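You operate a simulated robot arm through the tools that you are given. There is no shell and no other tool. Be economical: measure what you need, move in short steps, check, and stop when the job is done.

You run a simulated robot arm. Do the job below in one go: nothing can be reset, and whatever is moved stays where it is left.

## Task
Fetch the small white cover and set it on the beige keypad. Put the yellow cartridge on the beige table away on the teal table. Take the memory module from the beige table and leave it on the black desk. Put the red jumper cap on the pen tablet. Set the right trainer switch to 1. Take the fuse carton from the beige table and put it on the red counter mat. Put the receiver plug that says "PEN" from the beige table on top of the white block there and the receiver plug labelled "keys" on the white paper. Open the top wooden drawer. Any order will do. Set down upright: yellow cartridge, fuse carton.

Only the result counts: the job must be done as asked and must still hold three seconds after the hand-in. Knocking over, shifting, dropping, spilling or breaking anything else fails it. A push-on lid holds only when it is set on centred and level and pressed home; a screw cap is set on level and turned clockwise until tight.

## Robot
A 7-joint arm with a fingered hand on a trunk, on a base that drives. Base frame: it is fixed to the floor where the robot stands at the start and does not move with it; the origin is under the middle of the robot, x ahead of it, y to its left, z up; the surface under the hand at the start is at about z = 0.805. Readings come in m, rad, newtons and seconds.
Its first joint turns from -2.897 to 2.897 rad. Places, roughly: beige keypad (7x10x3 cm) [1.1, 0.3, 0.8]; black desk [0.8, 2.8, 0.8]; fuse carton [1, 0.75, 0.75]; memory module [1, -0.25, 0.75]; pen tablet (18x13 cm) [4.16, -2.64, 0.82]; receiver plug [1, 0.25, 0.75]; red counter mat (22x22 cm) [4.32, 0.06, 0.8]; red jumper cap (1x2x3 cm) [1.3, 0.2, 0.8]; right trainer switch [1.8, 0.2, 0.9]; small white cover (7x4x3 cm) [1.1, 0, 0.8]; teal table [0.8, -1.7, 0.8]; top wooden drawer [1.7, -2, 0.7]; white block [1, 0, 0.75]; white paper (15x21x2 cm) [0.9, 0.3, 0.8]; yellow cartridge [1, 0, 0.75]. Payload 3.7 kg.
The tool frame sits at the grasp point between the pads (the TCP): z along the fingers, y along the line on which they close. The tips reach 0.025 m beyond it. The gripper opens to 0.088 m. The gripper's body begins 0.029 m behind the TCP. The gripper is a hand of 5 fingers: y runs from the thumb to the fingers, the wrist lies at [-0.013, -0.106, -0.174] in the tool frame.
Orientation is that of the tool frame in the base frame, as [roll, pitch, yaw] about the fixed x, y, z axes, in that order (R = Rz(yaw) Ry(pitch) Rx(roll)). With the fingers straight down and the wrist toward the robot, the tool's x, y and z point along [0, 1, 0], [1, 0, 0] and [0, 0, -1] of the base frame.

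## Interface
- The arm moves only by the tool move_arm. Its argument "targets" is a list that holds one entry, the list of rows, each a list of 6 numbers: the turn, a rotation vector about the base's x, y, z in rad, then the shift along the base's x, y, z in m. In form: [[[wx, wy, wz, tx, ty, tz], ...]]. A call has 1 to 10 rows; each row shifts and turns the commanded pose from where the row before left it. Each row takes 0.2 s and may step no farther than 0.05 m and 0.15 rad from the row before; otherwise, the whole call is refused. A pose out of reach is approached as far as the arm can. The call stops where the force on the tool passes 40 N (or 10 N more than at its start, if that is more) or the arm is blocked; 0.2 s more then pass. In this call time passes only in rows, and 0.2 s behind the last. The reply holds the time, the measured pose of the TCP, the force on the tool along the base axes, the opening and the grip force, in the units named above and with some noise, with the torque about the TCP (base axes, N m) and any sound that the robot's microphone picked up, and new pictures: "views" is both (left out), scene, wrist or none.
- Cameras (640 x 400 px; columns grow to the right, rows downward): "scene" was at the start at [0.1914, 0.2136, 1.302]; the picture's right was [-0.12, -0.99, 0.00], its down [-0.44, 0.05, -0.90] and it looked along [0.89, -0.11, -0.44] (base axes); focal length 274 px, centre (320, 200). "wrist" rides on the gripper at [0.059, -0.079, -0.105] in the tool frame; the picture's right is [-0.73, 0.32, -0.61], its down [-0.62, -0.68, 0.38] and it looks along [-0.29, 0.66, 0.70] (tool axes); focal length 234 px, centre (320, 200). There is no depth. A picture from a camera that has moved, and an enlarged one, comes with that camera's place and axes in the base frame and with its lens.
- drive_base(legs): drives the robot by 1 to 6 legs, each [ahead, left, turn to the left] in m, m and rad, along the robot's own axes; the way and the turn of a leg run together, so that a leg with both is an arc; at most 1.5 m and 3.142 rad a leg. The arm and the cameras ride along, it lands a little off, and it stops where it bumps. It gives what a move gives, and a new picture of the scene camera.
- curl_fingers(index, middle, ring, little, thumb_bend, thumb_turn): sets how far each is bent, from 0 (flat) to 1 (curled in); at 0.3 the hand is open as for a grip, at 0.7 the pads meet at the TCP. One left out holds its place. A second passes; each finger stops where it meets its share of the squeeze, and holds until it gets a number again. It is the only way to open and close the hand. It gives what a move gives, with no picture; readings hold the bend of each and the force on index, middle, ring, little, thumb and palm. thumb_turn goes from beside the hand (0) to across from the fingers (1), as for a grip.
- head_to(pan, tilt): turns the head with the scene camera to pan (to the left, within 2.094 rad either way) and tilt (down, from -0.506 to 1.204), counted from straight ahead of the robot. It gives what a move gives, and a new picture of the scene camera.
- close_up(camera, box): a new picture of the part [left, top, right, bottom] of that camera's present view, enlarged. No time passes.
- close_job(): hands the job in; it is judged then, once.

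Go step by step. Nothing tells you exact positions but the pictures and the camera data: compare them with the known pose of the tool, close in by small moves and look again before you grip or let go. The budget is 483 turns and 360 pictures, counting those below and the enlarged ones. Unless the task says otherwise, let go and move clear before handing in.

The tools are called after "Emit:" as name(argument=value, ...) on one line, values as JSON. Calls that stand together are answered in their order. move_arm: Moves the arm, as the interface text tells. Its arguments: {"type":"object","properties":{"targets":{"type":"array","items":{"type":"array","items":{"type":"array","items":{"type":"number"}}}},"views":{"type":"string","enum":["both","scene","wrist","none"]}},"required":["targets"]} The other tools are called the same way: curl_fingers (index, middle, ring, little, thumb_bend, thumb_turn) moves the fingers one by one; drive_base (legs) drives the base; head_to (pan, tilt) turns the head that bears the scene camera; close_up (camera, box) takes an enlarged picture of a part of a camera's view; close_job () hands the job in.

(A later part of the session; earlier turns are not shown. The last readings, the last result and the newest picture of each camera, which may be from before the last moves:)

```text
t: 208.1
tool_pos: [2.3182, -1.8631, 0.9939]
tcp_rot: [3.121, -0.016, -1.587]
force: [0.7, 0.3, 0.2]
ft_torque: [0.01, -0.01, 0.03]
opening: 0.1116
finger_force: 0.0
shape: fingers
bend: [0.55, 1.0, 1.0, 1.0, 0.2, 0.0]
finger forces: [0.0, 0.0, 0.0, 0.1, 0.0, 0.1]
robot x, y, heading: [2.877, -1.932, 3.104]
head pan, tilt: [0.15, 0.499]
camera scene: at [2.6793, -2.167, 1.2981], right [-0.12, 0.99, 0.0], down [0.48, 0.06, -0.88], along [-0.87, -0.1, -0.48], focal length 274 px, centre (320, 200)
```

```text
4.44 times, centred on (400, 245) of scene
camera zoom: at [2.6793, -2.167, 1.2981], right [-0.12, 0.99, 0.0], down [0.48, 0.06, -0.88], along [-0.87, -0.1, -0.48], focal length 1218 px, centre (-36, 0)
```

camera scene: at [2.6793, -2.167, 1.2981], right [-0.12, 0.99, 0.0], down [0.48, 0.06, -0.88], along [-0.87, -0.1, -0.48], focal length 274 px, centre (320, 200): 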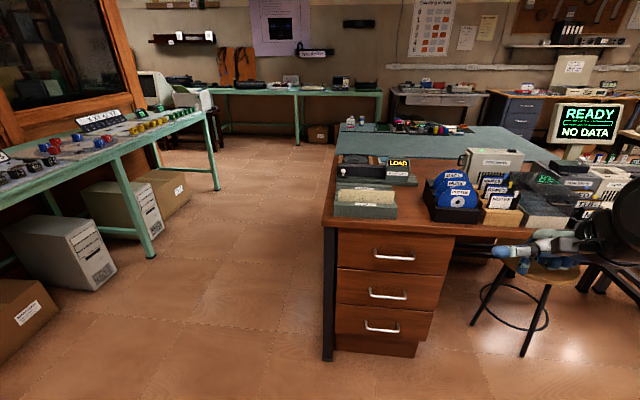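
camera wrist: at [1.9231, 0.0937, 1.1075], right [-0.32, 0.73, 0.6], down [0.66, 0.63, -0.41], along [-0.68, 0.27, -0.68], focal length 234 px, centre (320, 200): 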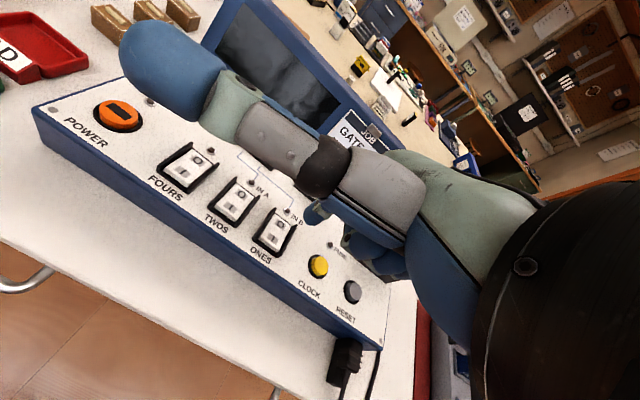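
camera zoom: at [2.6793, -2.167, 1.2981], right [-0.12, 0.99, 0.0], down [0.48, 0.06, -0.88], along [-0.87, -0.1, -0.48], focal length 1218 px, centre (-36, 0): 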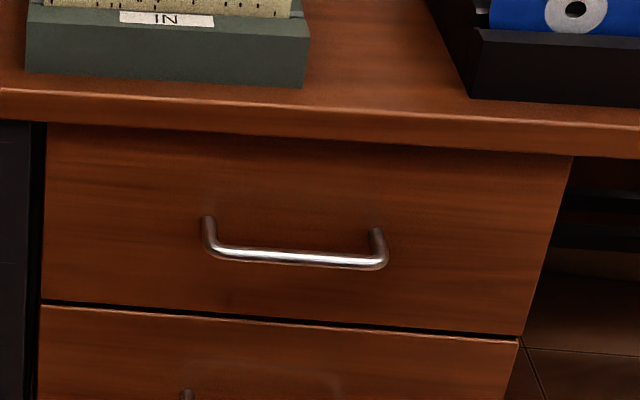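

The bow handle sticks out ~4 cm. I'll approach at 45° with fingers partly closed, going over the bar. First shape the hand and tilt it.

Emit:
curl_fingers(index=0.6, middle=0.6, ring=0.6, little=0.6, thumb_bend=0.3, thumb_turn=1.0)

Emit:
move_arm(targets=[[[0, 0.13, 0, -0.02, -0.025, -0.02], [0, 0.13, 0, -0.02, -0.025, -0.02], [0, 0.13, 0, -0.02, -0.025, -0.02], [0, 0.13, 0, -0.02, -0.025, -0.02], [0, 0.13, 0, -0.02, -0.025, -0.02], [0, 0.13, 0, -0.02, -0.006, -0.02]]], views="both")

```text
t: 209.1
tool_pos: [2.3182, -1.8632, 0.9943]
tcp_rot: [3.121, -0.014, -1.585]
force: [-0.1, 0.4, 0.2]
ft_torque: [0.02, 0.02, 0.01]
opening: 0.0527
finger_force: 0.1
shape: fingers
bend: [0.6, 0.6, 0.6, 0.6, 0.3, 0.97]
finger forces: [0.0, 0.1, 0.0, 0.0, 0.0, 0.0]
robot x, y, heading: [2.8772, -1.9366, 3.106]
head pan, tilt: [0.15, 0.499]
```

```text
t: 210.5
tool_pos: [2.1537, -2.0158, 0.9154]
tcp_rot: [2.338, -0.023, -1.573]
force: [0.5, -1.0, -1.0]
ft_torque: [0.0, -0.01, -0.02]
opening: 0.0527
finger_force: 0.0
shape: fingers
bend: [0.6, 0.6, 0.6, 0.6, 0.3, 0.97]
finger forces: [0.1, 0.0, 0.0, 0.0, 0.1, 0.0]
out of reach, approached as far as the arm can: row 3, 4, 5, 6
robot x, y, heading: [2.8778, -1.9342, 3.106]
head pan, tilt: [0.15, 0.499]
camera scene: at [2.6795, -2.167, 1.2981], right [-0.11, 0.99, 0.0], down [0.48, 0.06, -0.88], along [-0.87, -0.1, -0.48], focal length 274 px, centre (320, 200)
camera wrist: at [2.2827, -2.0742, 0.9342], right [0.21, 0.74, 0.64], down [0.2, 0.61, -0.77], along [-0.96, 0.29, -0.02], focal length 234 px, centre (320, 200)
```

scene: 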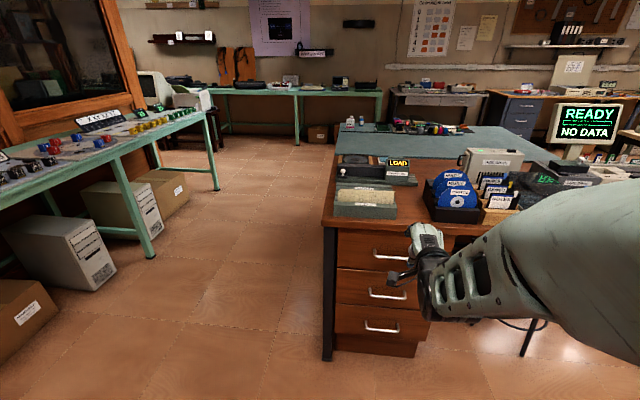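
wrist: 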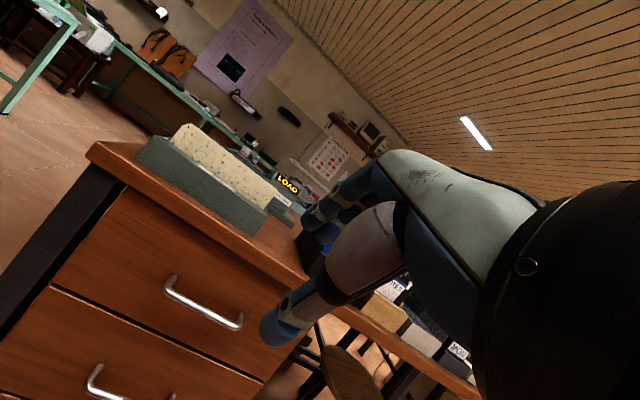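

The pose is cramped near the robot. I back the base up to give the arm room.

Emit:
drive_base(legs=[[-0.28, 0, 0.03]])

Emit:
move_arm(targets=[[[0, 0, 0, -0.04, 0.0, -0.02], [0, 0, 0, -0.04, 0, -0.02], [0, 0, 0, -0.04, 0, -0.02], [0, 0, 0, -0.04, 0, -0.02], [0, 0, 0, -0.04, 0, -0.02]]], views="scene")

```text
t: 212.4
tool_pos: [2.4318, -2.0424, 0.9154]
tcp_rot: [2.339, -0.02, -1.543]
force: [-0.9, 0.1, -0.1]
ft_torque: [-0.02, 0.0, 0.03]
opening: 0.0527
finger_force: 0.1
shape: fingers
bend: [0.6, 0.6, 0.6, 0.6, 0.3, 0.97]
finger forces: [0.0, 0.0, 0.0, 0.0, 0.0, 0.0]
robot x, y, heading: [3.1502, -1.941, 3.134]
head pan, tilt: [0.15, 0.499]
camera scene: at [2.963, -2.1784, 1.2981], right [-0.14, 0.99, 0.0], down [0.47, 0.07, -0.88], along [-0.87, -0.13, -0.48], focal length 274 px, centre (320, 200)
```

scene: 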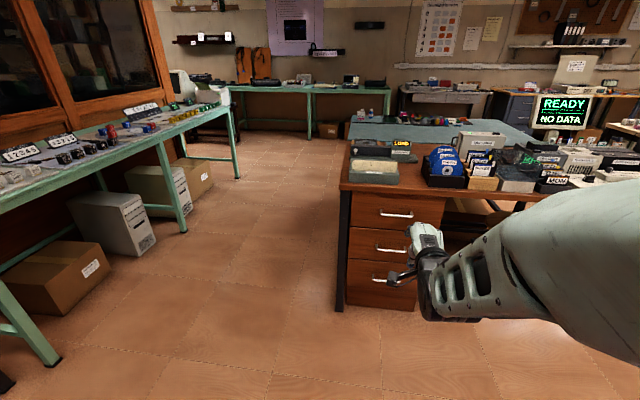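

```text
t: 213.6
tool_pos: [2.233, -2.0425, 0.8134]
tcp_rot: [2.341, -0.021, -1.545]
force: [0.0, -0.3, 0.4]
ft_torque: [0.03, -0.01, 0.0]
opening: 0.0527
finger_force: 0.1
shape: fingers
bend: [0.6, 0.6, 0.6, 0.6, 0.3, 0.97]
finger forces: [0.0, 0.0, 0.0, 0.0, 0.0, 0.0]
robot x, y, heading: [3.1576, -1.9402, 3.139]
head pan, tilt: [0.15, 0.499]
camera scene: at [2.9631, -2.1783, 1.2981], right [-0.14, 0.99, 0.0], down [0.47, 0.07, -0.88], along [-0.87, -0.13, -0.48], focal length 274 px, centre (320, 200)
```

scene: 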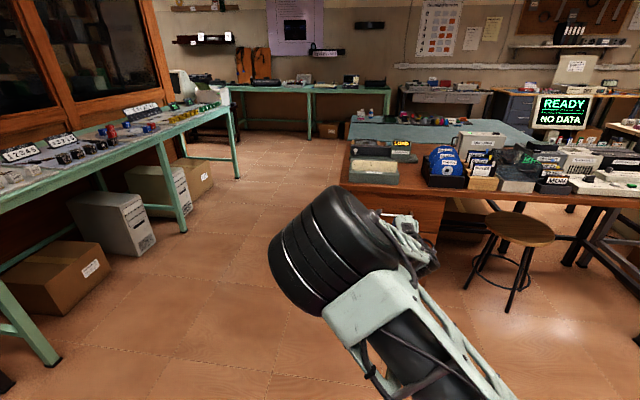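

Emit:
move_arm(targets=[[[0, 0, 0, -0.02, 0.02, -0.01]]], views="wrist")

Emit:
close_up(camera="wrist", box=[120, 200, 360, 350])

```text
t: 214.0
tool_pos: [2.2113, -2.0212, 0.8038]
tcp_rot: [2.341, -0.021, -1.54]
force: [0.6, 0.5, 0.4]
ft_torque: [-0.02, 0.0, 0.0]
opening: 0.0529
finger_force: 0.0
shape: fingers
bend: [0.6, 0.6, 0.6, 0.6, 0.3, 0.97]
finger forces: [0.1, 0.1, 0.0, 0.1, 0.1, 0.0]
robot x, y, heading: [3.1581, -1.9422, 3.132]
head pan, tilt: [0.15, 0.499]
camera wrist: at [2.3427, -2.0766, 0.8222], right [0.19, 0.75, 0.64], down [0.18, 0.61, -0.77], along [-0.97, 0.26, -0.02], focal length 234 px, centre (320, 200)
```

wrist: 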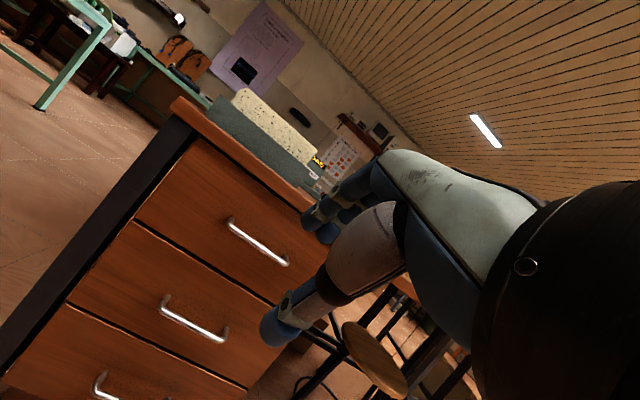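

```text
2.67 times, centred on (240, 275) of wrist
camera zoom: at [2.3427, -2.0766, 0.8222], right [0.19, 0.75, 0.64], down [0.18, 0.61, -0.77], along [-0.97, 0.26, -0.02], focal length 624 px, centre (533, 0)
```

zoom: 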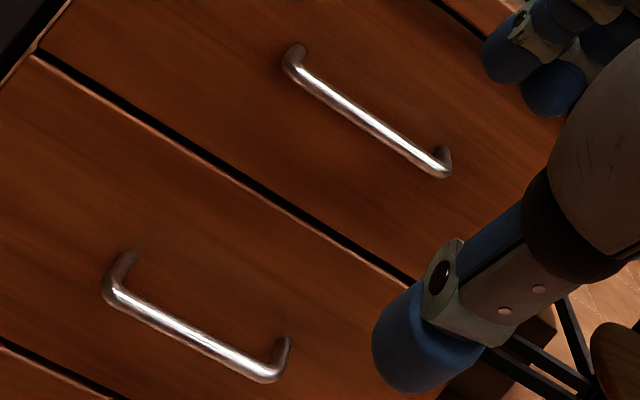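

Triangulated: bar middle at (1.937, −2.00, 0.684). I move to a pre-approach point 9 cm back along the fingers.

Emit:
move_arm(targets=[[[0, 0, 0, -0.042, 0.004, -0.0115], [0, 0, 0, -0.042, 0.004, -0.0115], [0, 0, 0, -0.042, 0.004, -0.0115], [0, 0, 0, -0.042, 0.004, -0.0115], [0, 0, 0, -0.042, 0.005, -0.0115]]], views="both")

Emit:
close_up(camera="wrist", box=[200, 160, 400, 310])

```text
t: 215.2
tool_pos: [2.003, -2.0016, 0.7474]
tcp_rot: [2.341, -0.021, -1.541]
force: [0.0, -1.7, 0.2]
ft_torque: [-0.02, 0.0, -0.03]
opening: 0.0524
finger_force: 0.0
shape: fingers
bend: [0.6, 0.6, 0.6, 0.6, 0.3, 0.97]
finger forces: [0.1, 0.0, 0.0, 0.0, 0.1, 0.1]
robot x, y, heading: [3.1541, -1.9385, 3.138]
head pan, tilt: [0.15, 0.499]
camera scene: at [2.9633, -2.1786, 1.2981], right [-0.15, 0.99, 0.0], down [0.47, 0.07, -0.88], along [-0.87, -0.13, -0.48], focal length 274 px, centre (320, 200)
camera wrist: at [2.1341, -2.0564, 0.7655], right [0.19, 0.75, 0.64], down [0.18, 0.61, -0.77], along [-0.97, 0.26, -0.02], focal length 234 px, centre (320, 200)
```

scene: 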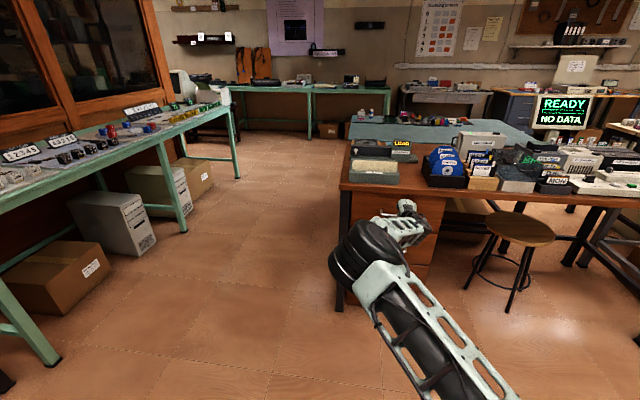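
wrist: 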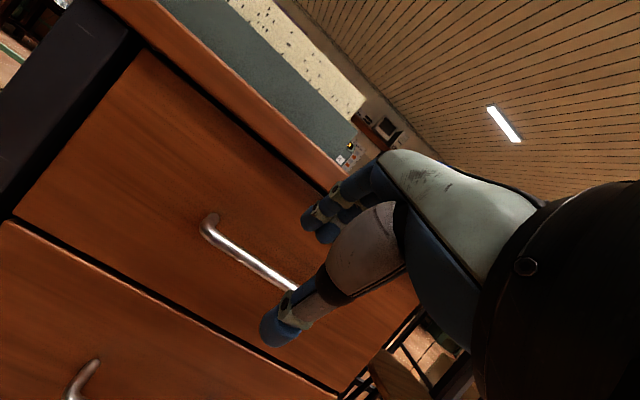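

```text
2.67 times, centred on (300, 235) of wrist
camera zoom: at [2.1341, -2.0564, 0.7655], right [0.19, 0.75, 0.64], down [0.18, 0.61, -0.77], along [-0.97, 0.26, -0.02], focal length 624 px, centre (373, 107)
```

zoom: 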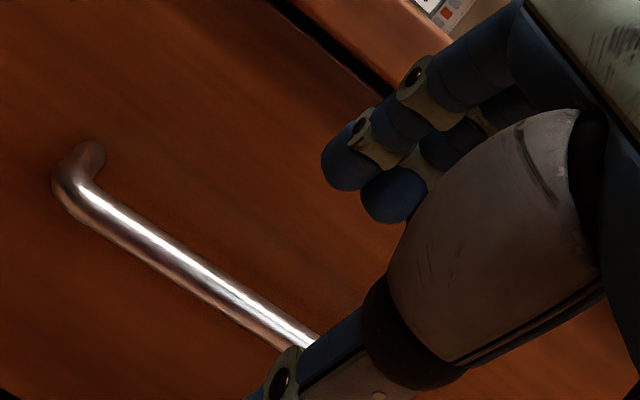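

The bar position is confirmed (z 0.685, y −2.06…−1.94). I advance along the fingers.

Emit:
move_arm(targets=[[[0, 0, 0, -0.022, 0, -0.021], [0, 0, 0, -0.022, 0, -0.021], [0, 0, 0, -0.02, 0, -0.019]]], views="wrist")

Emit:
close_up(camera="wrist", box=[200, 160, 400, 310])

```text
t: 216.0
tool_pos: [1.9398, -2.0002, 0.6878]
tcp_rot: [2.341, -0.022, -1.542]
force: [-0.2, -0.1, -0.5]
ft_torque: [0.0, 0.0, -0.01]
opening: 0.0526
finger_force: 0.1
shape: fingers
bend: [0.6, 0.6, 0.6, 0.6, 0.3, 0.97]
finger forces: [0.1, 0.1, 0.0, 0.0, 0.0, 0.0]
robot x, y, heading: [3.1502, -1.9389, 3.136]
head pan, tilt: [0.15, 0.499]
camera wrist: at [2.0699, -2.0554, 0.7059], right [0.19, 0.75, 0.64], down [0.18, 0.61, -0.77], along [-0.96, 0.26, -0.02], focal length 234 px, centre (320, 200)
```

wrist: 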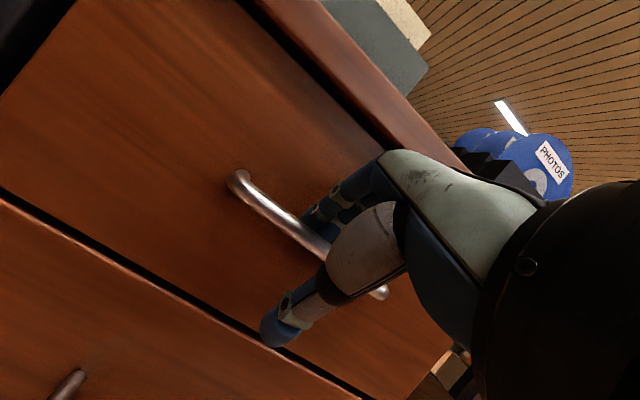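

```text
2.67 times, centred on (300, 235) of wrist
camera zoom: at [2.0699, -2.0554, 0.7059], right [0.19, 0.75, 0.64], down [0.18, 0.61, -0.77], along [-0.96, 0.26, -0.02], focal length 624 px, centre (373, 107)
```

zoom: 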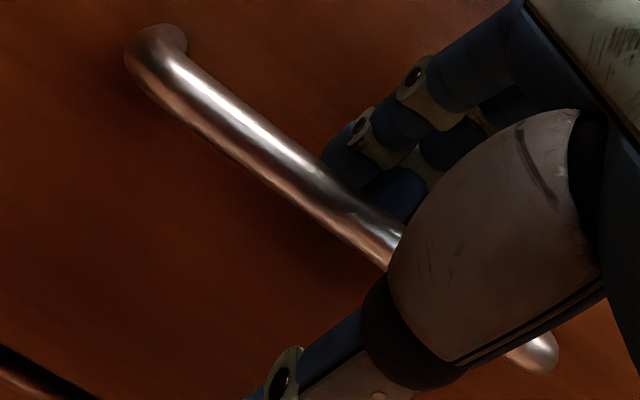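

The fingers are behind the bar, thumb in front. I close.

Emit:
curl_fingers(index=0.75, middle=0.75, ring=0.75, little=0.75, thumb_bend=0.75)

Emit:
move_arm(targets=[[[0, 0, 0, 0.015, 0, 0], [0, 0, 0, 0.02, 0, 0], [0, 0, 0, 0.025, 0, 0]]], views="wrist")

```text
t: 217.0
tool_pos: [1.9387, -1.9992, 0.6842]
tcp_rot: [2.34, -0.02, -1.543]
force: [-0.1, 0.9, -18.4]
ft_torque: [0.04, 0.23, 0.05]
opening: 0.0001
finger_force: 8.4
shape: fingers
bend: [0.75, 0.75, 0.75, 0.75, 0.65, 1.0]
finger forces: [0.0, 0.0, 0.0, 0.4, 16.4, 0.0]
robot x, y, heading: [3.1522, -1.94, 3.134]
head pan, tilt: [0.15, 0.499]
```

```text
t: 217.8
tool_pos: [1.9978, -2.0016, 0.6864]
tcp_rot: [2.342, -0.022, -1.542]
force: [0.1, 1.9, -10.1]
ft_torque: [0.07, 0.12, 0.1]
opening: 0.0
finger_force: 7.8
shape: fingers
bend: [0.75, 0.75, 0.74, 0.75, 0.66, 1.0]
finger forces: [0.3, 0.4, 1.6, 2.3, 11.2, 0.1]
robot x, y, heading: [3.1531, -1.9401, 3.14]
head pan, tilt: [0.15, 0.499]
camera wrist: at [2.1289, -2.0561, 0.7055], right [0.19, 0.75, 0.64], down [0.18, 0.61, -0.77], along [-0.97, 0.26, -0.02], focal length 234 px, centre (320, 200)
```

wrist: 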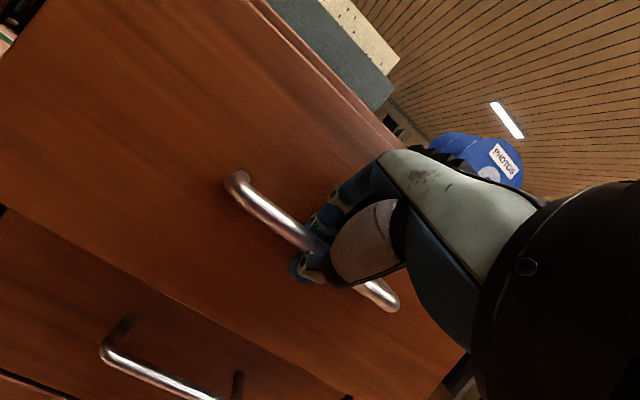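

The drawer is sliding out. I keep pulling.

Emit:
move_arm(targets=[[[0, 0, 0, 0.03, 0, 0], [0, 0, 0, 0.03, 0, 0], [0, 0, 0, 0.03, 0, 0], [0, 0, 0, 0.03, 0, 0], [0, 0, 0, 0.03, 0, 0]]], views="both")

```text
t: 219.0
tool_pos: [2.1483, -1.999, 0.6872]
tcp_rot: [2.342, -0.021, -1.54]
force: [-1.3, 0.4, -12.0]
ft_torque: [0.04, 0.07, 0.11]
opening: 0.0
finger_force: 7.9
shape: fingers
bend: [0.75, 0.75, 0.74, 0.75, 0.66, 1.0]
finger forces: [0.6, 0.6, 1.7, 1.5, 12.2, 0.0]
robot x, y, heading: [3.1543, -1.9368, 3.139]
head pan, tilt: [0.15, 0.499]
camera scene: at [2.9624, -2.1784, 1.298], right [-0.14, 0.99, 0.0], down [0.47, 0.07, -0.88], along [-0.87, -0.13, -0.48], focal length 274 px, centre (320, 200)
camera wrist: at [2.2797, -2.0553, 0.7064], right [0.19, 0.75, 0.64], down [0.18, 0.61, -0.77], along [-0.96, 0.26, -0.02], focal length 234 px, centre (320, 200)
```

scene: 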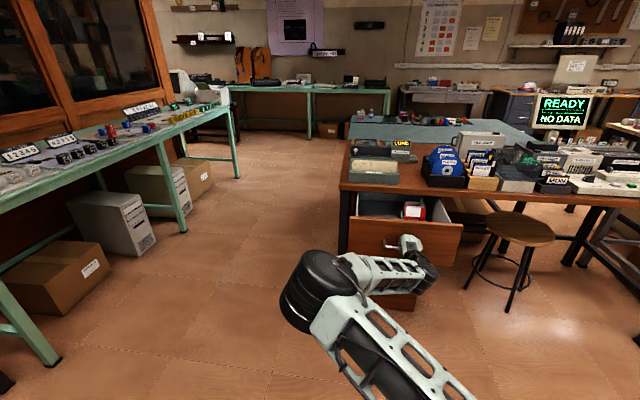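
wrist: 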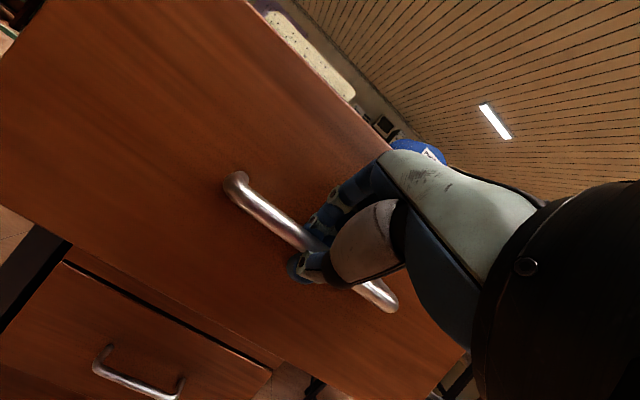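

The drawer is open about 21 cm. I pull 4 cm more, release and retreat along the finger direction.

Emit:
move_arm(targets=[[[0, 0, 0, 0.02, 0, 0], [0, 0, 0, 0.02, 0, 0]]], views="none")

Emit:
curl_fingers(index=0.6, middle=0.6, ring=0.6, little=0.6, thumb_bend=0.25)

Emit:
move_arm(targets=[[[0, 0, 0, 0.01, 0, 0.012], [0, 0, 0, 0.022, 0, 0.021], [0, 0, 0, 0.022, 0, 0.021], [0, 0, 0, 0.022, 0, 0.021], [0, 0, 0, 0.03, 0, 0.03]]], views="both")

```text
t: 219.6
tool_pos: [2.1881, -2.0004, 0.6876]
tcp_rot: [2.342, -0.022, -1.543]
force: [-0.2, 4.1, -9.7]
ft_torque: [0.06, 0.07, 0.13]
opening: 0.0
finger_force: 9.1
shape: fingers
bend: [0.75, 0.75, 0.74, 0.75, 0.66, 1.0]
finger forces: [0.5, 0.7, 1.9, 1.9, 12.2, 0.0]
robot x, y, heading: [3.1545, -1.9417, 3.131]
head pan, tilt: [0.15, 0.499]
```

```text
t: 220.6
tool_pos: [2.1883, -2.0007, 0.6883]
tcp_rot: [2.339, -0.021, -1.542]
force: [0.9, -0.7, 0.8]
ft_torque: [-0.03, 0.03, 0.0]
opening: 0.0553
finger_force: 0.0
shape: fingers
bend: [0.6, 0.6, 0.6, 0.6, 0.25, 0.97]
finger forces: [0.0, 0.0, 0.0, 0.1, 0.0, 0.1]
robot x, y, heading: [3.1531, -1.94, 3.14]
head pan, tilt: [0.15, 0.499]
```

```text
t: 221.8
tool_pos: [2.2946, -2.0023, 0.7923]
tcp_rot: [2.338, -0.02, -1.543]
force: [-0.2, -0.1, 0.1]
ft_torque: [0.02, -0.01, 0.01]
opening: 0.0556
finger_force: 0.0
shape: fingers
bend: [0.6, 0.6, 0.6, 0.6, 0.25, 0.97]
finger forces: [0.0, 0.1, 0.0, 0.0, 0.1, 0.2]
robot x, y, heading: [3.1584, -1.9415, 3.138]
head pan, tilt: [0.15, 0.499]
camera scene: at [2.9629, -2.1784, 1.2981], right [-0.14, 0.99, 0.0], down [0.47, 0.07, -0.88], along [-0.87, -0.13, -0.48], focal length 274 px, centre (320, 200)
camera wrist: at [2.4266, -2.0566, 0.8106], right [0.19, 0.75, 0.64], down [0.18, 0.61, -0.77], along [-0.96, 0.26, -0.02], focal length 234 px, centre (320, 200)
```

scene: 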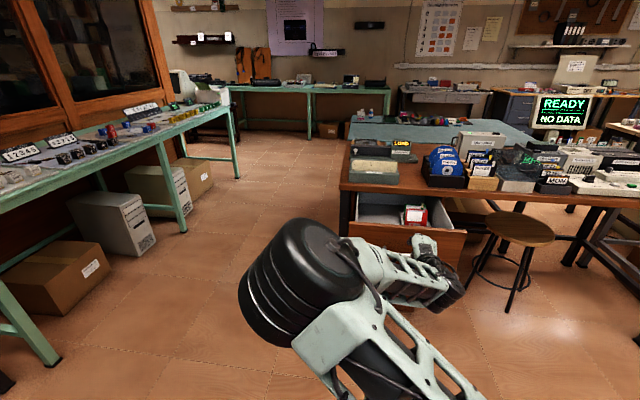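
wrist: 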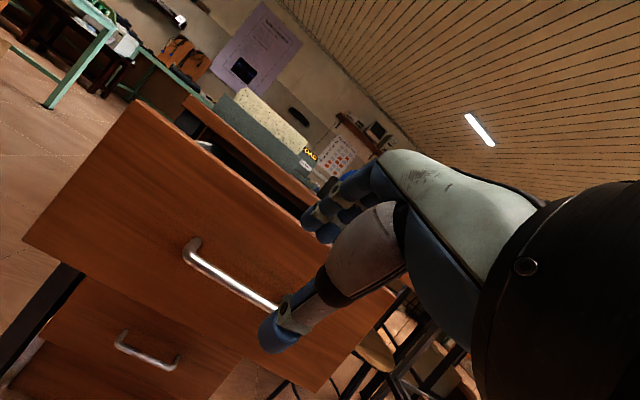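

Drawer is open. Now back to the beige table via the −y corridor: first bring the arm upright and compact.

Emit:
move_arm(targets=[[[0, -0.13, 0, 0.01, 0, 0.04], [0, -0.13, 0, 0.01, 0, 0.04], [0, -0.13, 0, 0.01, 0, 0.04], [0, -0.13, 0, 0.01, 0, 0.04], [0, -0.13, 0, 0.02, 0, 0.04], [0, -0.13, 0, 0.03, 0, 0.03], [0, 0, 0, 0.045, 0, 0.01], [0, 0, 0, 0.045, 0, 0]]], views="none")

Emit:
head_to(pan=0.6, tilt=0.35)

```text
t: 223.6
tool_pos: [2.4749, -2.0, 1.0317]
tcp_rot: [3.123, -0.037, -1.566]
force: [-0.3, -0.3, -0.1]
ft_torque: [-0.01, -0.02, -0.01]
opening: 0.0553
finger_force: 0.0
shape: fingers
bend: [0.6, 0.6, 0.6, 0.6, 0.25, 0.97]
finger forces: [0.0, 0.0, 0.0, 0.1, 0.0, 0.0]
robot x, y, heading: [3.1542, -1.9398, 3.134]
head pan, tilt: [0.15, 0.499]
```

```text
t: 224.5
tool_pos: [2.4742, -2.0008, 1.0324]
tcp_rot: [3.121, -0.034, -1.566]
force: [-0.6, 0.1, -0.1]
ft_torque: [-0.04, -0.01, 0.02]
opening: 0.0556
finger_force: 0.0
shape: fingers
bend: [0.6, 0.6, 0.6, 0.6, 0.25, 0.97]
finger forces: [0.1, 0.1, 0.1, 0.0, 0.0, 0.0]
robot x, y, heading: [3.1545, -1.9396, 3.14]
head pan, tilt: [0.6, 0.351]
camera scene: at [2.976, -2.2174, 1.3117], right [-0.56, 0.83, 0.0], down [0.28, 0.19, -0.94], along [-0.78, -0.53, -0.34], focal length 274 px, centre (320, 200)
```

scene: 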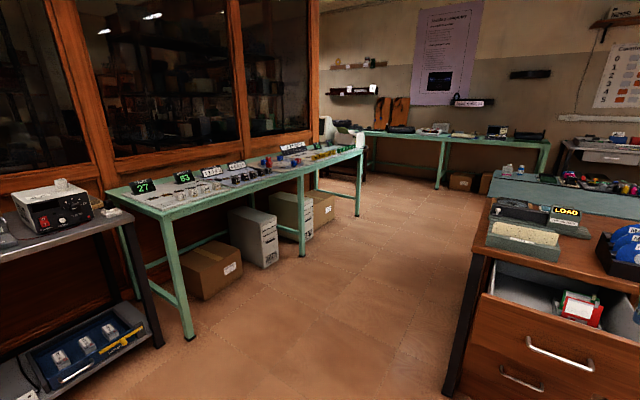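

The corridor is clear at y≈−2.87. I drive through it into the lane in front of the tables and turn around there.

Emit:
drive_base(legs=[[0, 0.93, 0], [1.5, 0, 0], [1.5, 0, 0], [0.4, 0, 0], [0, -1.0, 0], [0, 0, -3.14]])

Emit:
head_to(pan=0.3, tilt=0.4)

```text
t: 257.2
tool_pos: [0.5047, -1.7306, 1.0321]
tcp_rot: [3.122, -0.035, 1.596]
force: [-0.4, 0.1, -0.2]
ft_torque: [0.04, 0.0, 0.0]
opening: 0.0555
finger_force: 0.0
shape: fingers
bend: [0.6, 0.6, 0.6, 0.6, 0.25, 0.97]
finger forces: [0.0, 0.0, 0.0, 0.1, 0.0, 0.0]
robot x, y, heading: [-0.1732, -1.8038, 0.014]
head pan, tilt: [0.6, 0.351]
camera scene: at [0.0007, -1.5238, 1.3118], right [0.58, -0.82, 0.0], down [-0.28, -0.2, -0.94], along [0.77, 0.54, -0.34], focal length 274 px, centre (320, 200)
```

scene: 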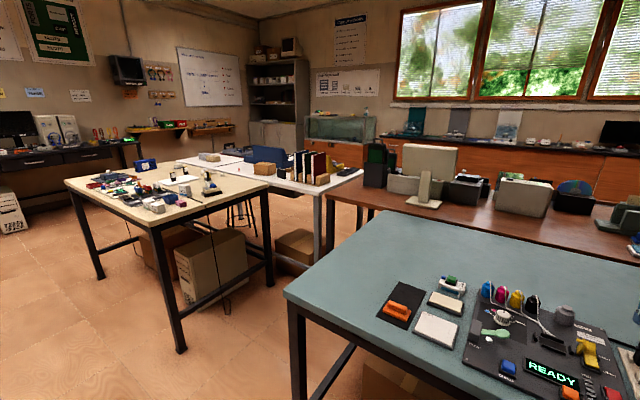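

```text
t: 258.0
tool_pos: [0.5064, -1.73, 1.0311]
tcp_rot: [3.121, -0.036, 1.595]
force: [-0.2, -0.2, 0.1]
ft_torque: [-0.01, -0.01, 0.02]
opening: 0.0555
finger_force: 0.1
shape: fingers
bend: [0.6, 0.6, 0.6, 0.6, 0.25, 0.97]
finger forces: [0.1, 0.1, 0.1, 0.1, 0.0, 0.0]
robot x, y, heading: [-0.1715, -1.7964, 0.017]
head pan, tilt: [0.3, 0.4]
camera scene: at [0.0127, -1.5488, 1.3072], right [0.31, -0.95, 0.0], down [-0.37, -0.12, -0.92], along [0.88, 0.28, -0.39], focal length 274 px, centre (320, 200)
```

scene: 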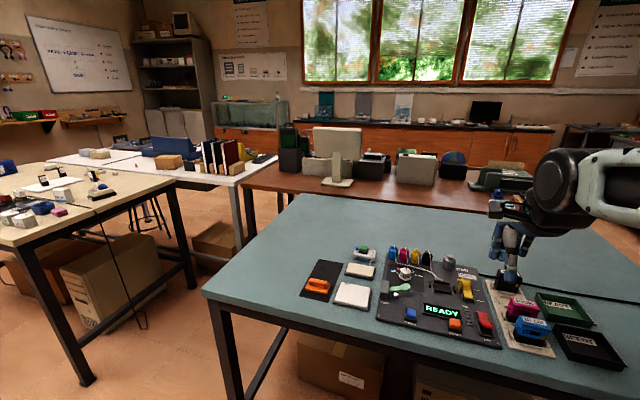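

The free +y end of the teal table is good for the cartridge, and the lane between the two tables lets me reach cartridge and jumper. I drive to the lane's mouth and swing the hand to the left side.

Emit:
drive_base(legs=[[-0.05, 1.14, -0.017]])

Emit:
move_arm(targets=[[[0, 0, 0.1, -0.01, 0.045, 0.01], [0, 0, 0.1, -0.01, 0.045, 0.01], [0, 0, 0.1, -0.015, 0.045, 0.01], [0, 0, 0.1, -0.02, 0.045, 0], [0, 0, 0.1, -0.02, 0.045, 0], [0, 0, 0.1, -0.02, 0.045, 0], [0, 0, 0.1, -0.02, 0.045, 0], [0, 0, 0.1, -0.03, 0.035, 0], [0, 0, 0.1, -0.035, 0.035, 0], [0, 0, 0.1, -0.035, 0.035, 0]]], views="none")

Emit:
head_to(pan=0.0, tilt=0.6)

```text
t: 263.9
tool_pos: [0.4603, -0.5932, 1.0331]
tcp_rot: [3.12, -0.034, 1.56]
force: [0.1, -0.2, -0.1]
ft_torque: [0.01, 0.0, -0.02]
opening: 0.0553
finger_force: 0.0
shape: fingers
bend: [0.6, 0.6, 0.6, 0.6, 0.25, 0.97]
finger forces: [0.1, 0.0, 0.0, 0.0, 0.0, 0.0]
robot x, y, heading: [-0.2177, -0.644, -0.021]
head pan, tilt: [0.3, 0.4]
camera scene: at [-0.026, -0.396, 1.3072], right [0.28, -0.96, 0.0], down [-0.37, -0.11, -0.92], along [0.89, 0.26, -0.39], focal length 274 px, centre (320, 200)
```

scene: 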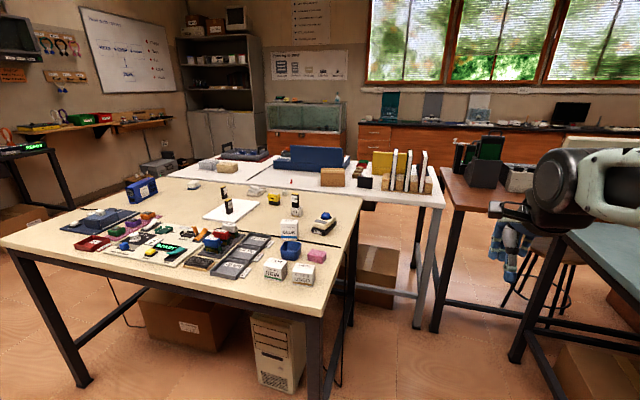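

```text
t: 266.1
tool_pos: [0.2442, -0.174, 1.0623]
tcp_rot: [3.12, -0.035, 2.563]
force: [-0.3, 0.4, 1.0]
ft_torque: [0.03, -0.01, 0.02]
opening: 0.0555
finger_force: 0.0
shape: fingers
bend: [0.6, 0.6, 0.6, 0.6, 0.25, 0.97]
finger forces: [0.0, 0.0, 0.0, 0.0, 0.1, 0.0]
robot x, y, heading: [-0.2173, -0.6449, -0.022]
head pan, tilt: [0.3, 0.4]
```

```text
t: 266.9
tool_pos: [0.2452, -0.1751, 1.0615]
tcp_rot: [3.119, -0.035, 2.562]
force: [-0.3, -0.8, 0.3]
ft_torque: [0.0, -0.03, 0.01]
opening: 0.0555
finger_force: 0.0
shape: fingers
bend: [0.6, 0.6, 0.6, 0.6, 0.25, 0.97]
finger forces: [0.1, 0.1, 0.0, 0.1, 0.0, 0.0]
robot x, y, heading: [-0.2186, -0.6444, -0.016]
head pan, tilt: [0.0, 0.6]
camera scene: at [-0.0266, -0.4233, 1.289], right [-0.02, -1.0, 0.0], down [-0.56, 0.01, -0.83], along [0.83, -0.02, -0.56], focal length 274 px, centre (320, 200)
```

scene: 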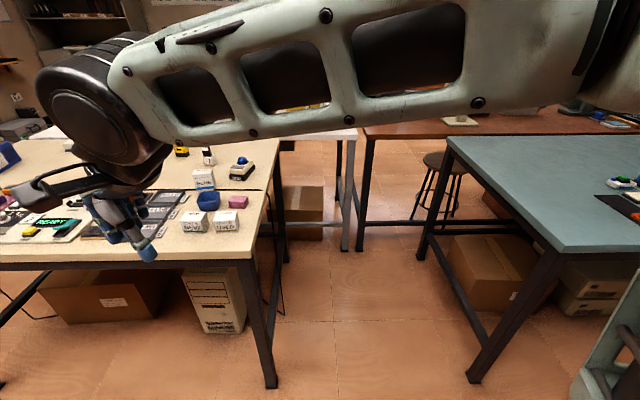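

The lane is 0.83 m wide, centred at y≈−0.645. I drive in slowly.

Emit:
drive_base(legs=[[0.5, 0, 0.016], [0.42, 0, 0]])

Emit:
head_to(pan=1.0, tilt=0.5)

```text
t: 272.1
tool_pos: [1.1614, -0.1698, 1.0609]
tcp_rot: [3.122, -0.035, 2.581]
force: [-0.1, -1.4, -0.3]
ft_torque: [0.0, -0.01, 0.0]
opening: 0.0555
finger_force: 0.0
shape: fingers
bend: [0.6, 0.6, 0.6, 0.6, 0.25, 0.97]
finger forces: [0.0, 0.1, 0.0, 0.1, 0.1, 0.1]
robot x, y, heading: [0.7084, -0.6467, 0.001]
head pan, tilt: [0.0, 0.6]
camera scene: at [0.895, -0.4239, 1.289], right [0.0, -1.0, 0.0], down [-0.56, 0.0, -0.83], along [0.83, 0.0, -0.56], focal length 274 px, centre (320, 200)
```

scene: 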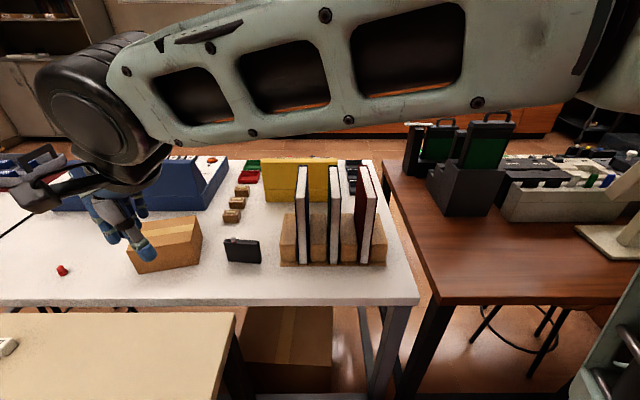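

```text
t: 273.4
tool_pos: [1.1611, -0.1699, 1.0615]
tcp_rot: [3.12, -0.034, 2.582]
force: [-0.3, -0.6, -0.1]
ft_torque: [-0.01, 0.02, 0.03]
opening: 0.0556
finger_force: 0.0
shape: fingers
bend: [0.6, 0.6, 0.6, 0.6, 0.25, 0.97]
finger forces: [0.0, 0.0, 0.0, 0.0, 0.1, 0.0]
robot x, y, heading: [0.7053, -0.6469, 0.001]
head pan, tilt: [1.0, 0.499]
camera scene: at [0.8558, -0.3474, 1.2981], right [0.84, -0.54, 0.0], down [-0.26, -0.4, -0.88], along [0.47, 0.74, -0.48], focal length 274 px, centre (320, 200)
```

scene: 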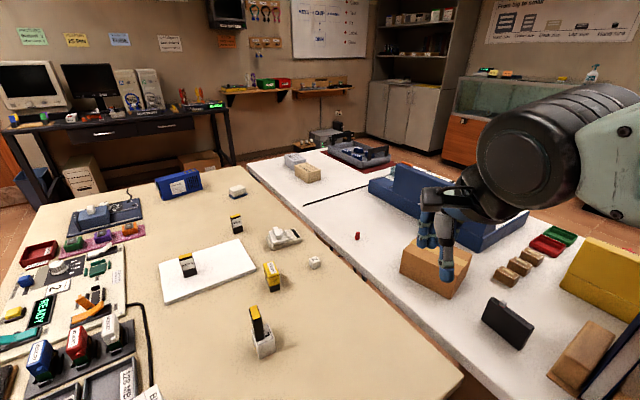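

Great view: all placed items stand fine. I enlarge the cartridge and jumper.

Emit:
close_up(camera="scene", box=[220, 210, 380, 330])

Emit:
close_up(camera="scene", box=[330, 220, 390, 260])

```text
3.33 times, centred on (300, 270) of scene
camera zoom: at [0.8558, -0.3474, 1.2981], right [0.84, -0.54, 0.0], down [-0.26, -0.4, -0.88], along [0.47, 0.74, -0.48], focal length 913 px, centre (387, -33)
```

zoom: 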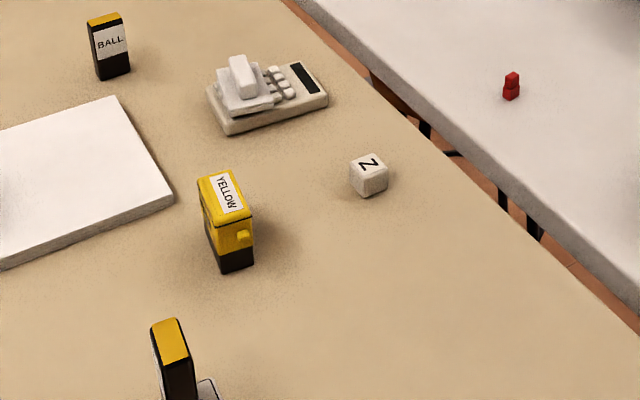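

```text
10.00 times, centred on (360, 240) of scene
camera zoom: at [0.8558, -0.3474, 1.2981], right [0.84, -0.54, 0.0], down [-0.26, -0.4, -0.88], along [0.47, 0.74, -0.48], focal length 2739 px, centre (-80, -200)
```

zoom: 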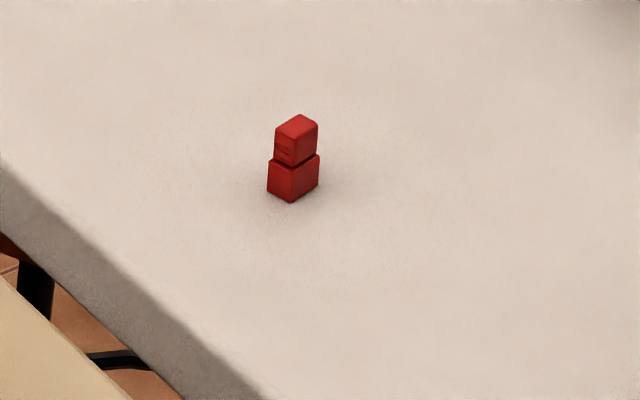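

The cartridge is centred near (1.022, 0.127), long axis roughly along y, top ~0.85. I open the hand and move above it with closing direction along x.

Emit:
curl_fingers(index=0.3, middle=0.3, ring=0.3, little=0.3, thumb_bend=0.3)

Emit:
move_arm(targets=[[[0, 0, -0.128, -0.015, 0.034, 0], [0, 0, -0.128, -0.015, 0.034, 0], [0, 0, -0.128, -0.015, 0.034, 0], [0, 0, -0.128, -0.015, 0.034, 0], [0, 0, -0.128, -0.015, 0.034, -0.01], [0, 0, -0.128, -0.015, 0.034, -0.01], [0, 0, -0.128, -0.015, 0.034, -0.02], [0, 0, -0.128, -0.015, 0.034, -0.02], [0, 0, -0.128, -0.018, 0.025, -0.02]]], views="both")

```text
t: 274.4
tool_pos: [1.1614, -0.1694, 1.0621]
tcp_rot: [3.121, -0.036, 2.581]
force: [0.5, 0.6, 0.3]
ft_torque: [-0.03, 0.01, -0.02]
opening: 0.085
finger_force: 0.1
shape: fingers
bend: [0.3, 0.3, 0.3, 0.3, 0.3, 0.97]
finger forces: [0.0, 0.1, 0.0, 0.1, 0.0, 0.0]
robot x, y, heading: [0.7072, -0.6488, 0.005]
head pan, tilt: [1.0, 0.499]
```

```text
t: 276.4
tool_pos: [1.0232, 0.1037, 0.9753]
tcp_rot: [3.12, -0.036, 1.43]
force: [-0.2, -1.6, 0.9]
ft_torque: [0.07, 0.04, 0.03]
opening: 0.0852
finger_force: 0.0
shape: fingers
bend: [0.3, 0.3, 0.3, 0.3, 0.3, 0.97]
finger forces: [0.0, 0.1, 0.0, 0.0, 0.0, 0.0]
out of reach, approached as far as the arm can: row 9
robot x, y, heading: [0.7083, -0.6495, -0.002]
head pan, tilt: [1.0, 0.499]
camera scene: at [0.8559, -0.3478, 1.2982], right [0.84, -0.54, 0.0], down [-0.26, -0.4, -0.88], along [0.47, 0.74, -0.48], focal length 274 px, centre (320, 200)
camera wrist: at [0.9494, 0.1687, 1.0821], right [0.2, -0.78, 0.59], down [-0.75, -0.51, -0.42], along [0.63, -0.36, -0.69], focal length 234 px, centre (320, 200)
```

scene: 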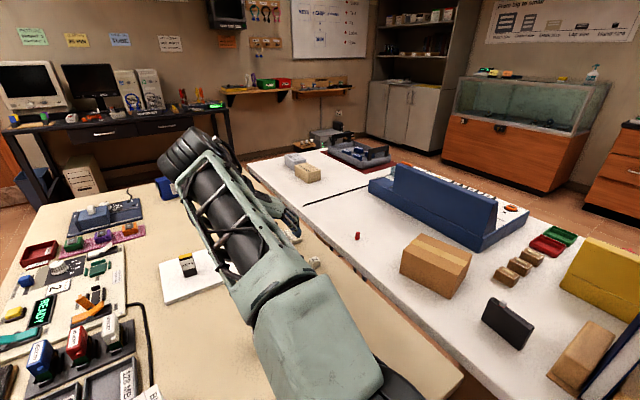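
wrist: 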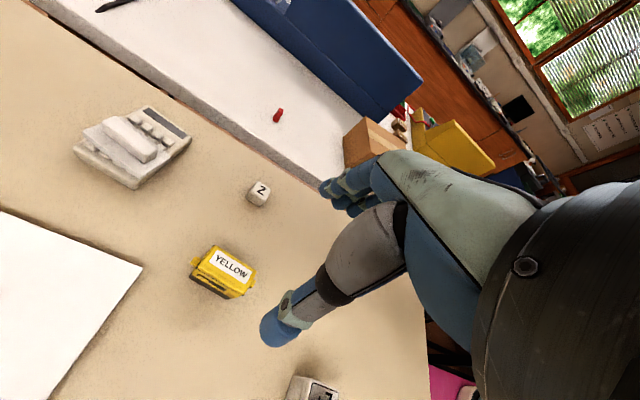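

Reach is marginal in this orientation. I lift a bit, and drive the base 10 cm closer to the table.

Emit:
move_arm(targets=[[[0, 0, 0, 0, -0.03, 0.03], [0, 0, 0, 0, -0.04, 0.03]]], views="none")

Emit:
drive_base(legs=[[0.04, 0.1, 0]])

```text
t: 277.0
tool_pos: [1.021, 0.0361, 1.0325]
tcp_rot: [3.12, -0.032, 1.432]
force: [1.6, -0.5, -0.2]
ft_torque: [-0.02, 0.02, -0.02]
opening: 0.0849
finger_force: 0.1
shape: fingers
bend: [0.3, 0.3, 0.3, 0.3, 0.3, 0.97]
finger forces: [0.0, 0.0, 0.0, 0.1, 0.1, 0.1]
robot x, y, heading: [0.704, -0.6468, 0.005]
head pan, tilt: [1.0, 0.499]
```

```text
t: 278.1
tool_pos: [1.0621, 0.1367, 1.0341]
tcp_rot: [3.121, -0.036, 1.428]
force: [-0.3, 0.3, -0.4]
ft_torque: [-0.01, -0.02, 0.0]
opening: 0.085
finger_force: 0.1
shape: fingers
bend: [0.3, 0.3, 0.3, 0.3, 0.3, 0.97]
finger forces: [0.0, 0.0, 0.0, 0.1, 0.0, 0.0]
robot x, y, heading: [0.7433, -0.5478, -0.0]
head pan, tilt: [1.0, 0.499]
camera scene: at [0.8963, -0.2461, 1.2981], right [0.84, -0.54, 0.0], down [-0.26, -0.4, -0.88], along [0.47, 0.74, -0.48], focal length 274 px, centre (320, 200)
```

scene: 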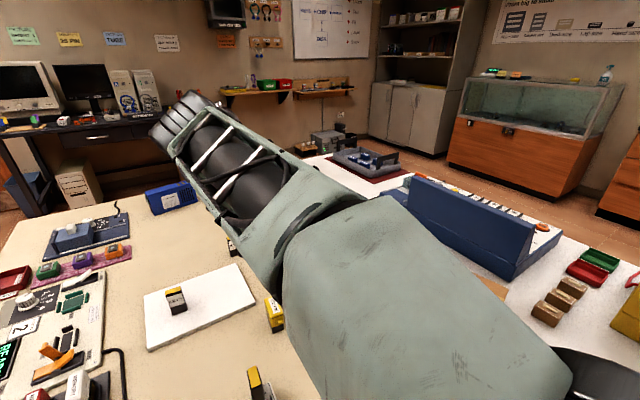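

Emit:
move_arm(targets=[[[0, 0, 0, -0.02, -0.006, -0.03], [0, 0, 0, -0.018, -0.006, -0.035], [0, 0, 0, 0, 0, -0.03]]], views="wrist")

Emit:
close_up(camera="wrist", box=[180, 180, 380, 330])

```text
t: 278.9
tool_pos: [1.0254, 0.1229, 0.9408]
tcp_rot: [3.121, -0.036, 1.432]
force: [0.0, 0.2, 0.4]
ft_torque: [0.0, -0.03, -0.01]
opening: 0.0852
finger_force: 0.0
shape: fingers
bend: [0.3, 0.3, 0.3, 0.3, 0.3, 0.97]
finger forces: [0.0, 0.0, 0.0, 0.0, 0.1, 0.0]
robot x, y, heading: [0.7487, -0.5471, 0.003]
head pan, tilt: [1.0, 0.499]
camera wrist: at [0.9527, 0.1886, 1.0477], right [0.2, -0.78, 0.59], down [-0.75, -0.51, -0.42], along [0.63, -0.36, -0.69], focal length 234 px, centre (320, 200)
```

wrist: 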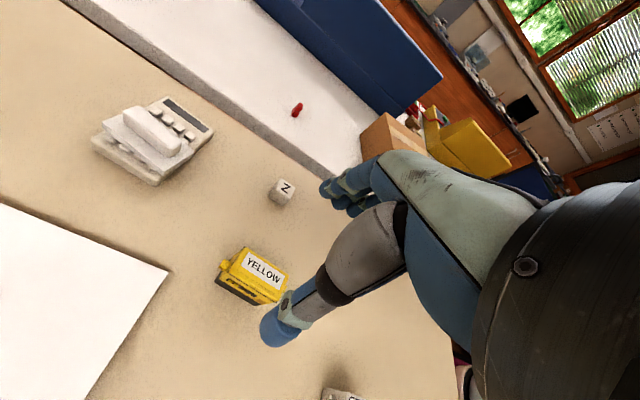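

```text
2.67 times, centred on (280, 255) of wrist
camera zoom: at [0.9527, 0.1886, 1.0477], right [0.2, -0.78, 0.59], down [-0.75, -0.51, -0.42], along [0.63, -0.36, -0.69], focal length 624 px, centre (427, 53)
```

zoom: 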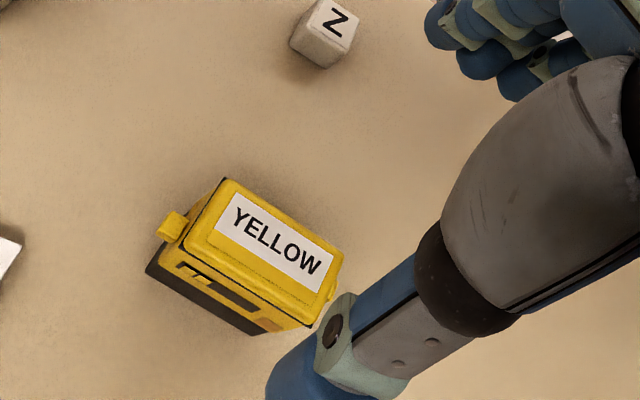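

Well aligned. I descend and grip.

Emit:
move_arm(targets=[[[0, 0, 0, 0, 0, -0.04], [0, 0, 0, 0, 0, -0.04], [0, 0, 0, -0.001, 0, -0.02]]], views="wrist")

Emit:
curl_fingers(index=0.7, middle=0.7, ring=0.7, little=0.6, thumb_bend=0.7)

Emit:
close_up(camera="wrist", box=[180, 140, 420, 320])

```text
t: 279.8
tool_pos: [1.0226, 0.1233, 0.8398]
tcp_rot: [3.121, -0.036, 1.43]
force: [1.0, 0.6, 0.6]
ft_torque: [-0.03, -0.02, -0.04]
opening: 0.0848
finger_force: 0.1
shape: fingers
bend: [0.3, 0.3, 0.3, 0.3, 0.3, 0.97]
finger forces: [0.0, 0.0, 0.0, 0.1, 0.0, 0.0]
robot x, y, heading: [0.7466, -0.5447, 0.001]
head pan, tilt: [1.0, 0.499]
camera wrist: at [0.9501, 0.1879, 0.9458], right [0.2, -0.78, 0.59], down [-0.75, -0.51, -0.42], along [0.63, -0.36, -0.69], focal length 234 px, centre (320, 200)
```

wrist: 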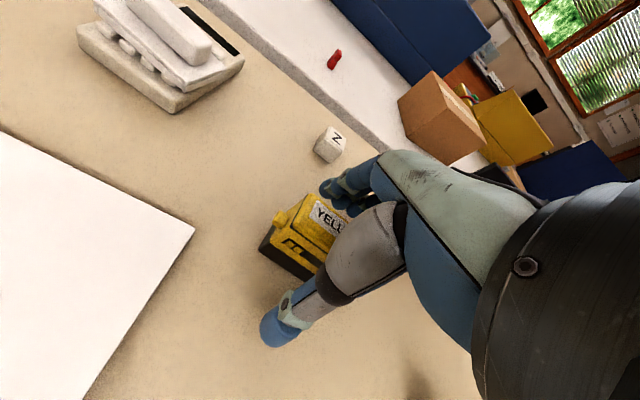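

```text
t: 280.8
tool_pos: [1.0234, 0.1227, 0.8402]
tcp_rot: [3.121, -0.034, 1.43]
force: [0.2, -0.4, 0.0]
ft_torque: [-0.03, -0.02, -0.01]
opening: 0.02
finger_force: 9.4
shape: fingers
bend: [0.63, 0.65, 0.66, 0.6, 0.59, 1.0]
finger forces: [4.0, 3.6, 2.2, 0.0, 9.7, 0.0]
robot x, y, heading: [0.7511, -0.5461, -0.001]
head pan, tilt: [1.0, 0.499]
```

```text
2.22 times, centred on (300, 230) of wrist
camera zoom: at [0.95, 0.188, 0.9459], right [0.2, -0.78, 0.59], down [-0.75, -0.51, -0.42], along [0.63, -0.36, -0.69], focal length 520 px, centre (364, 133)
```

zoom: 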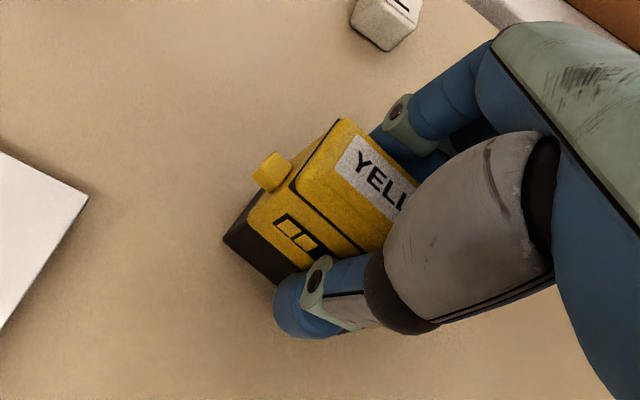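

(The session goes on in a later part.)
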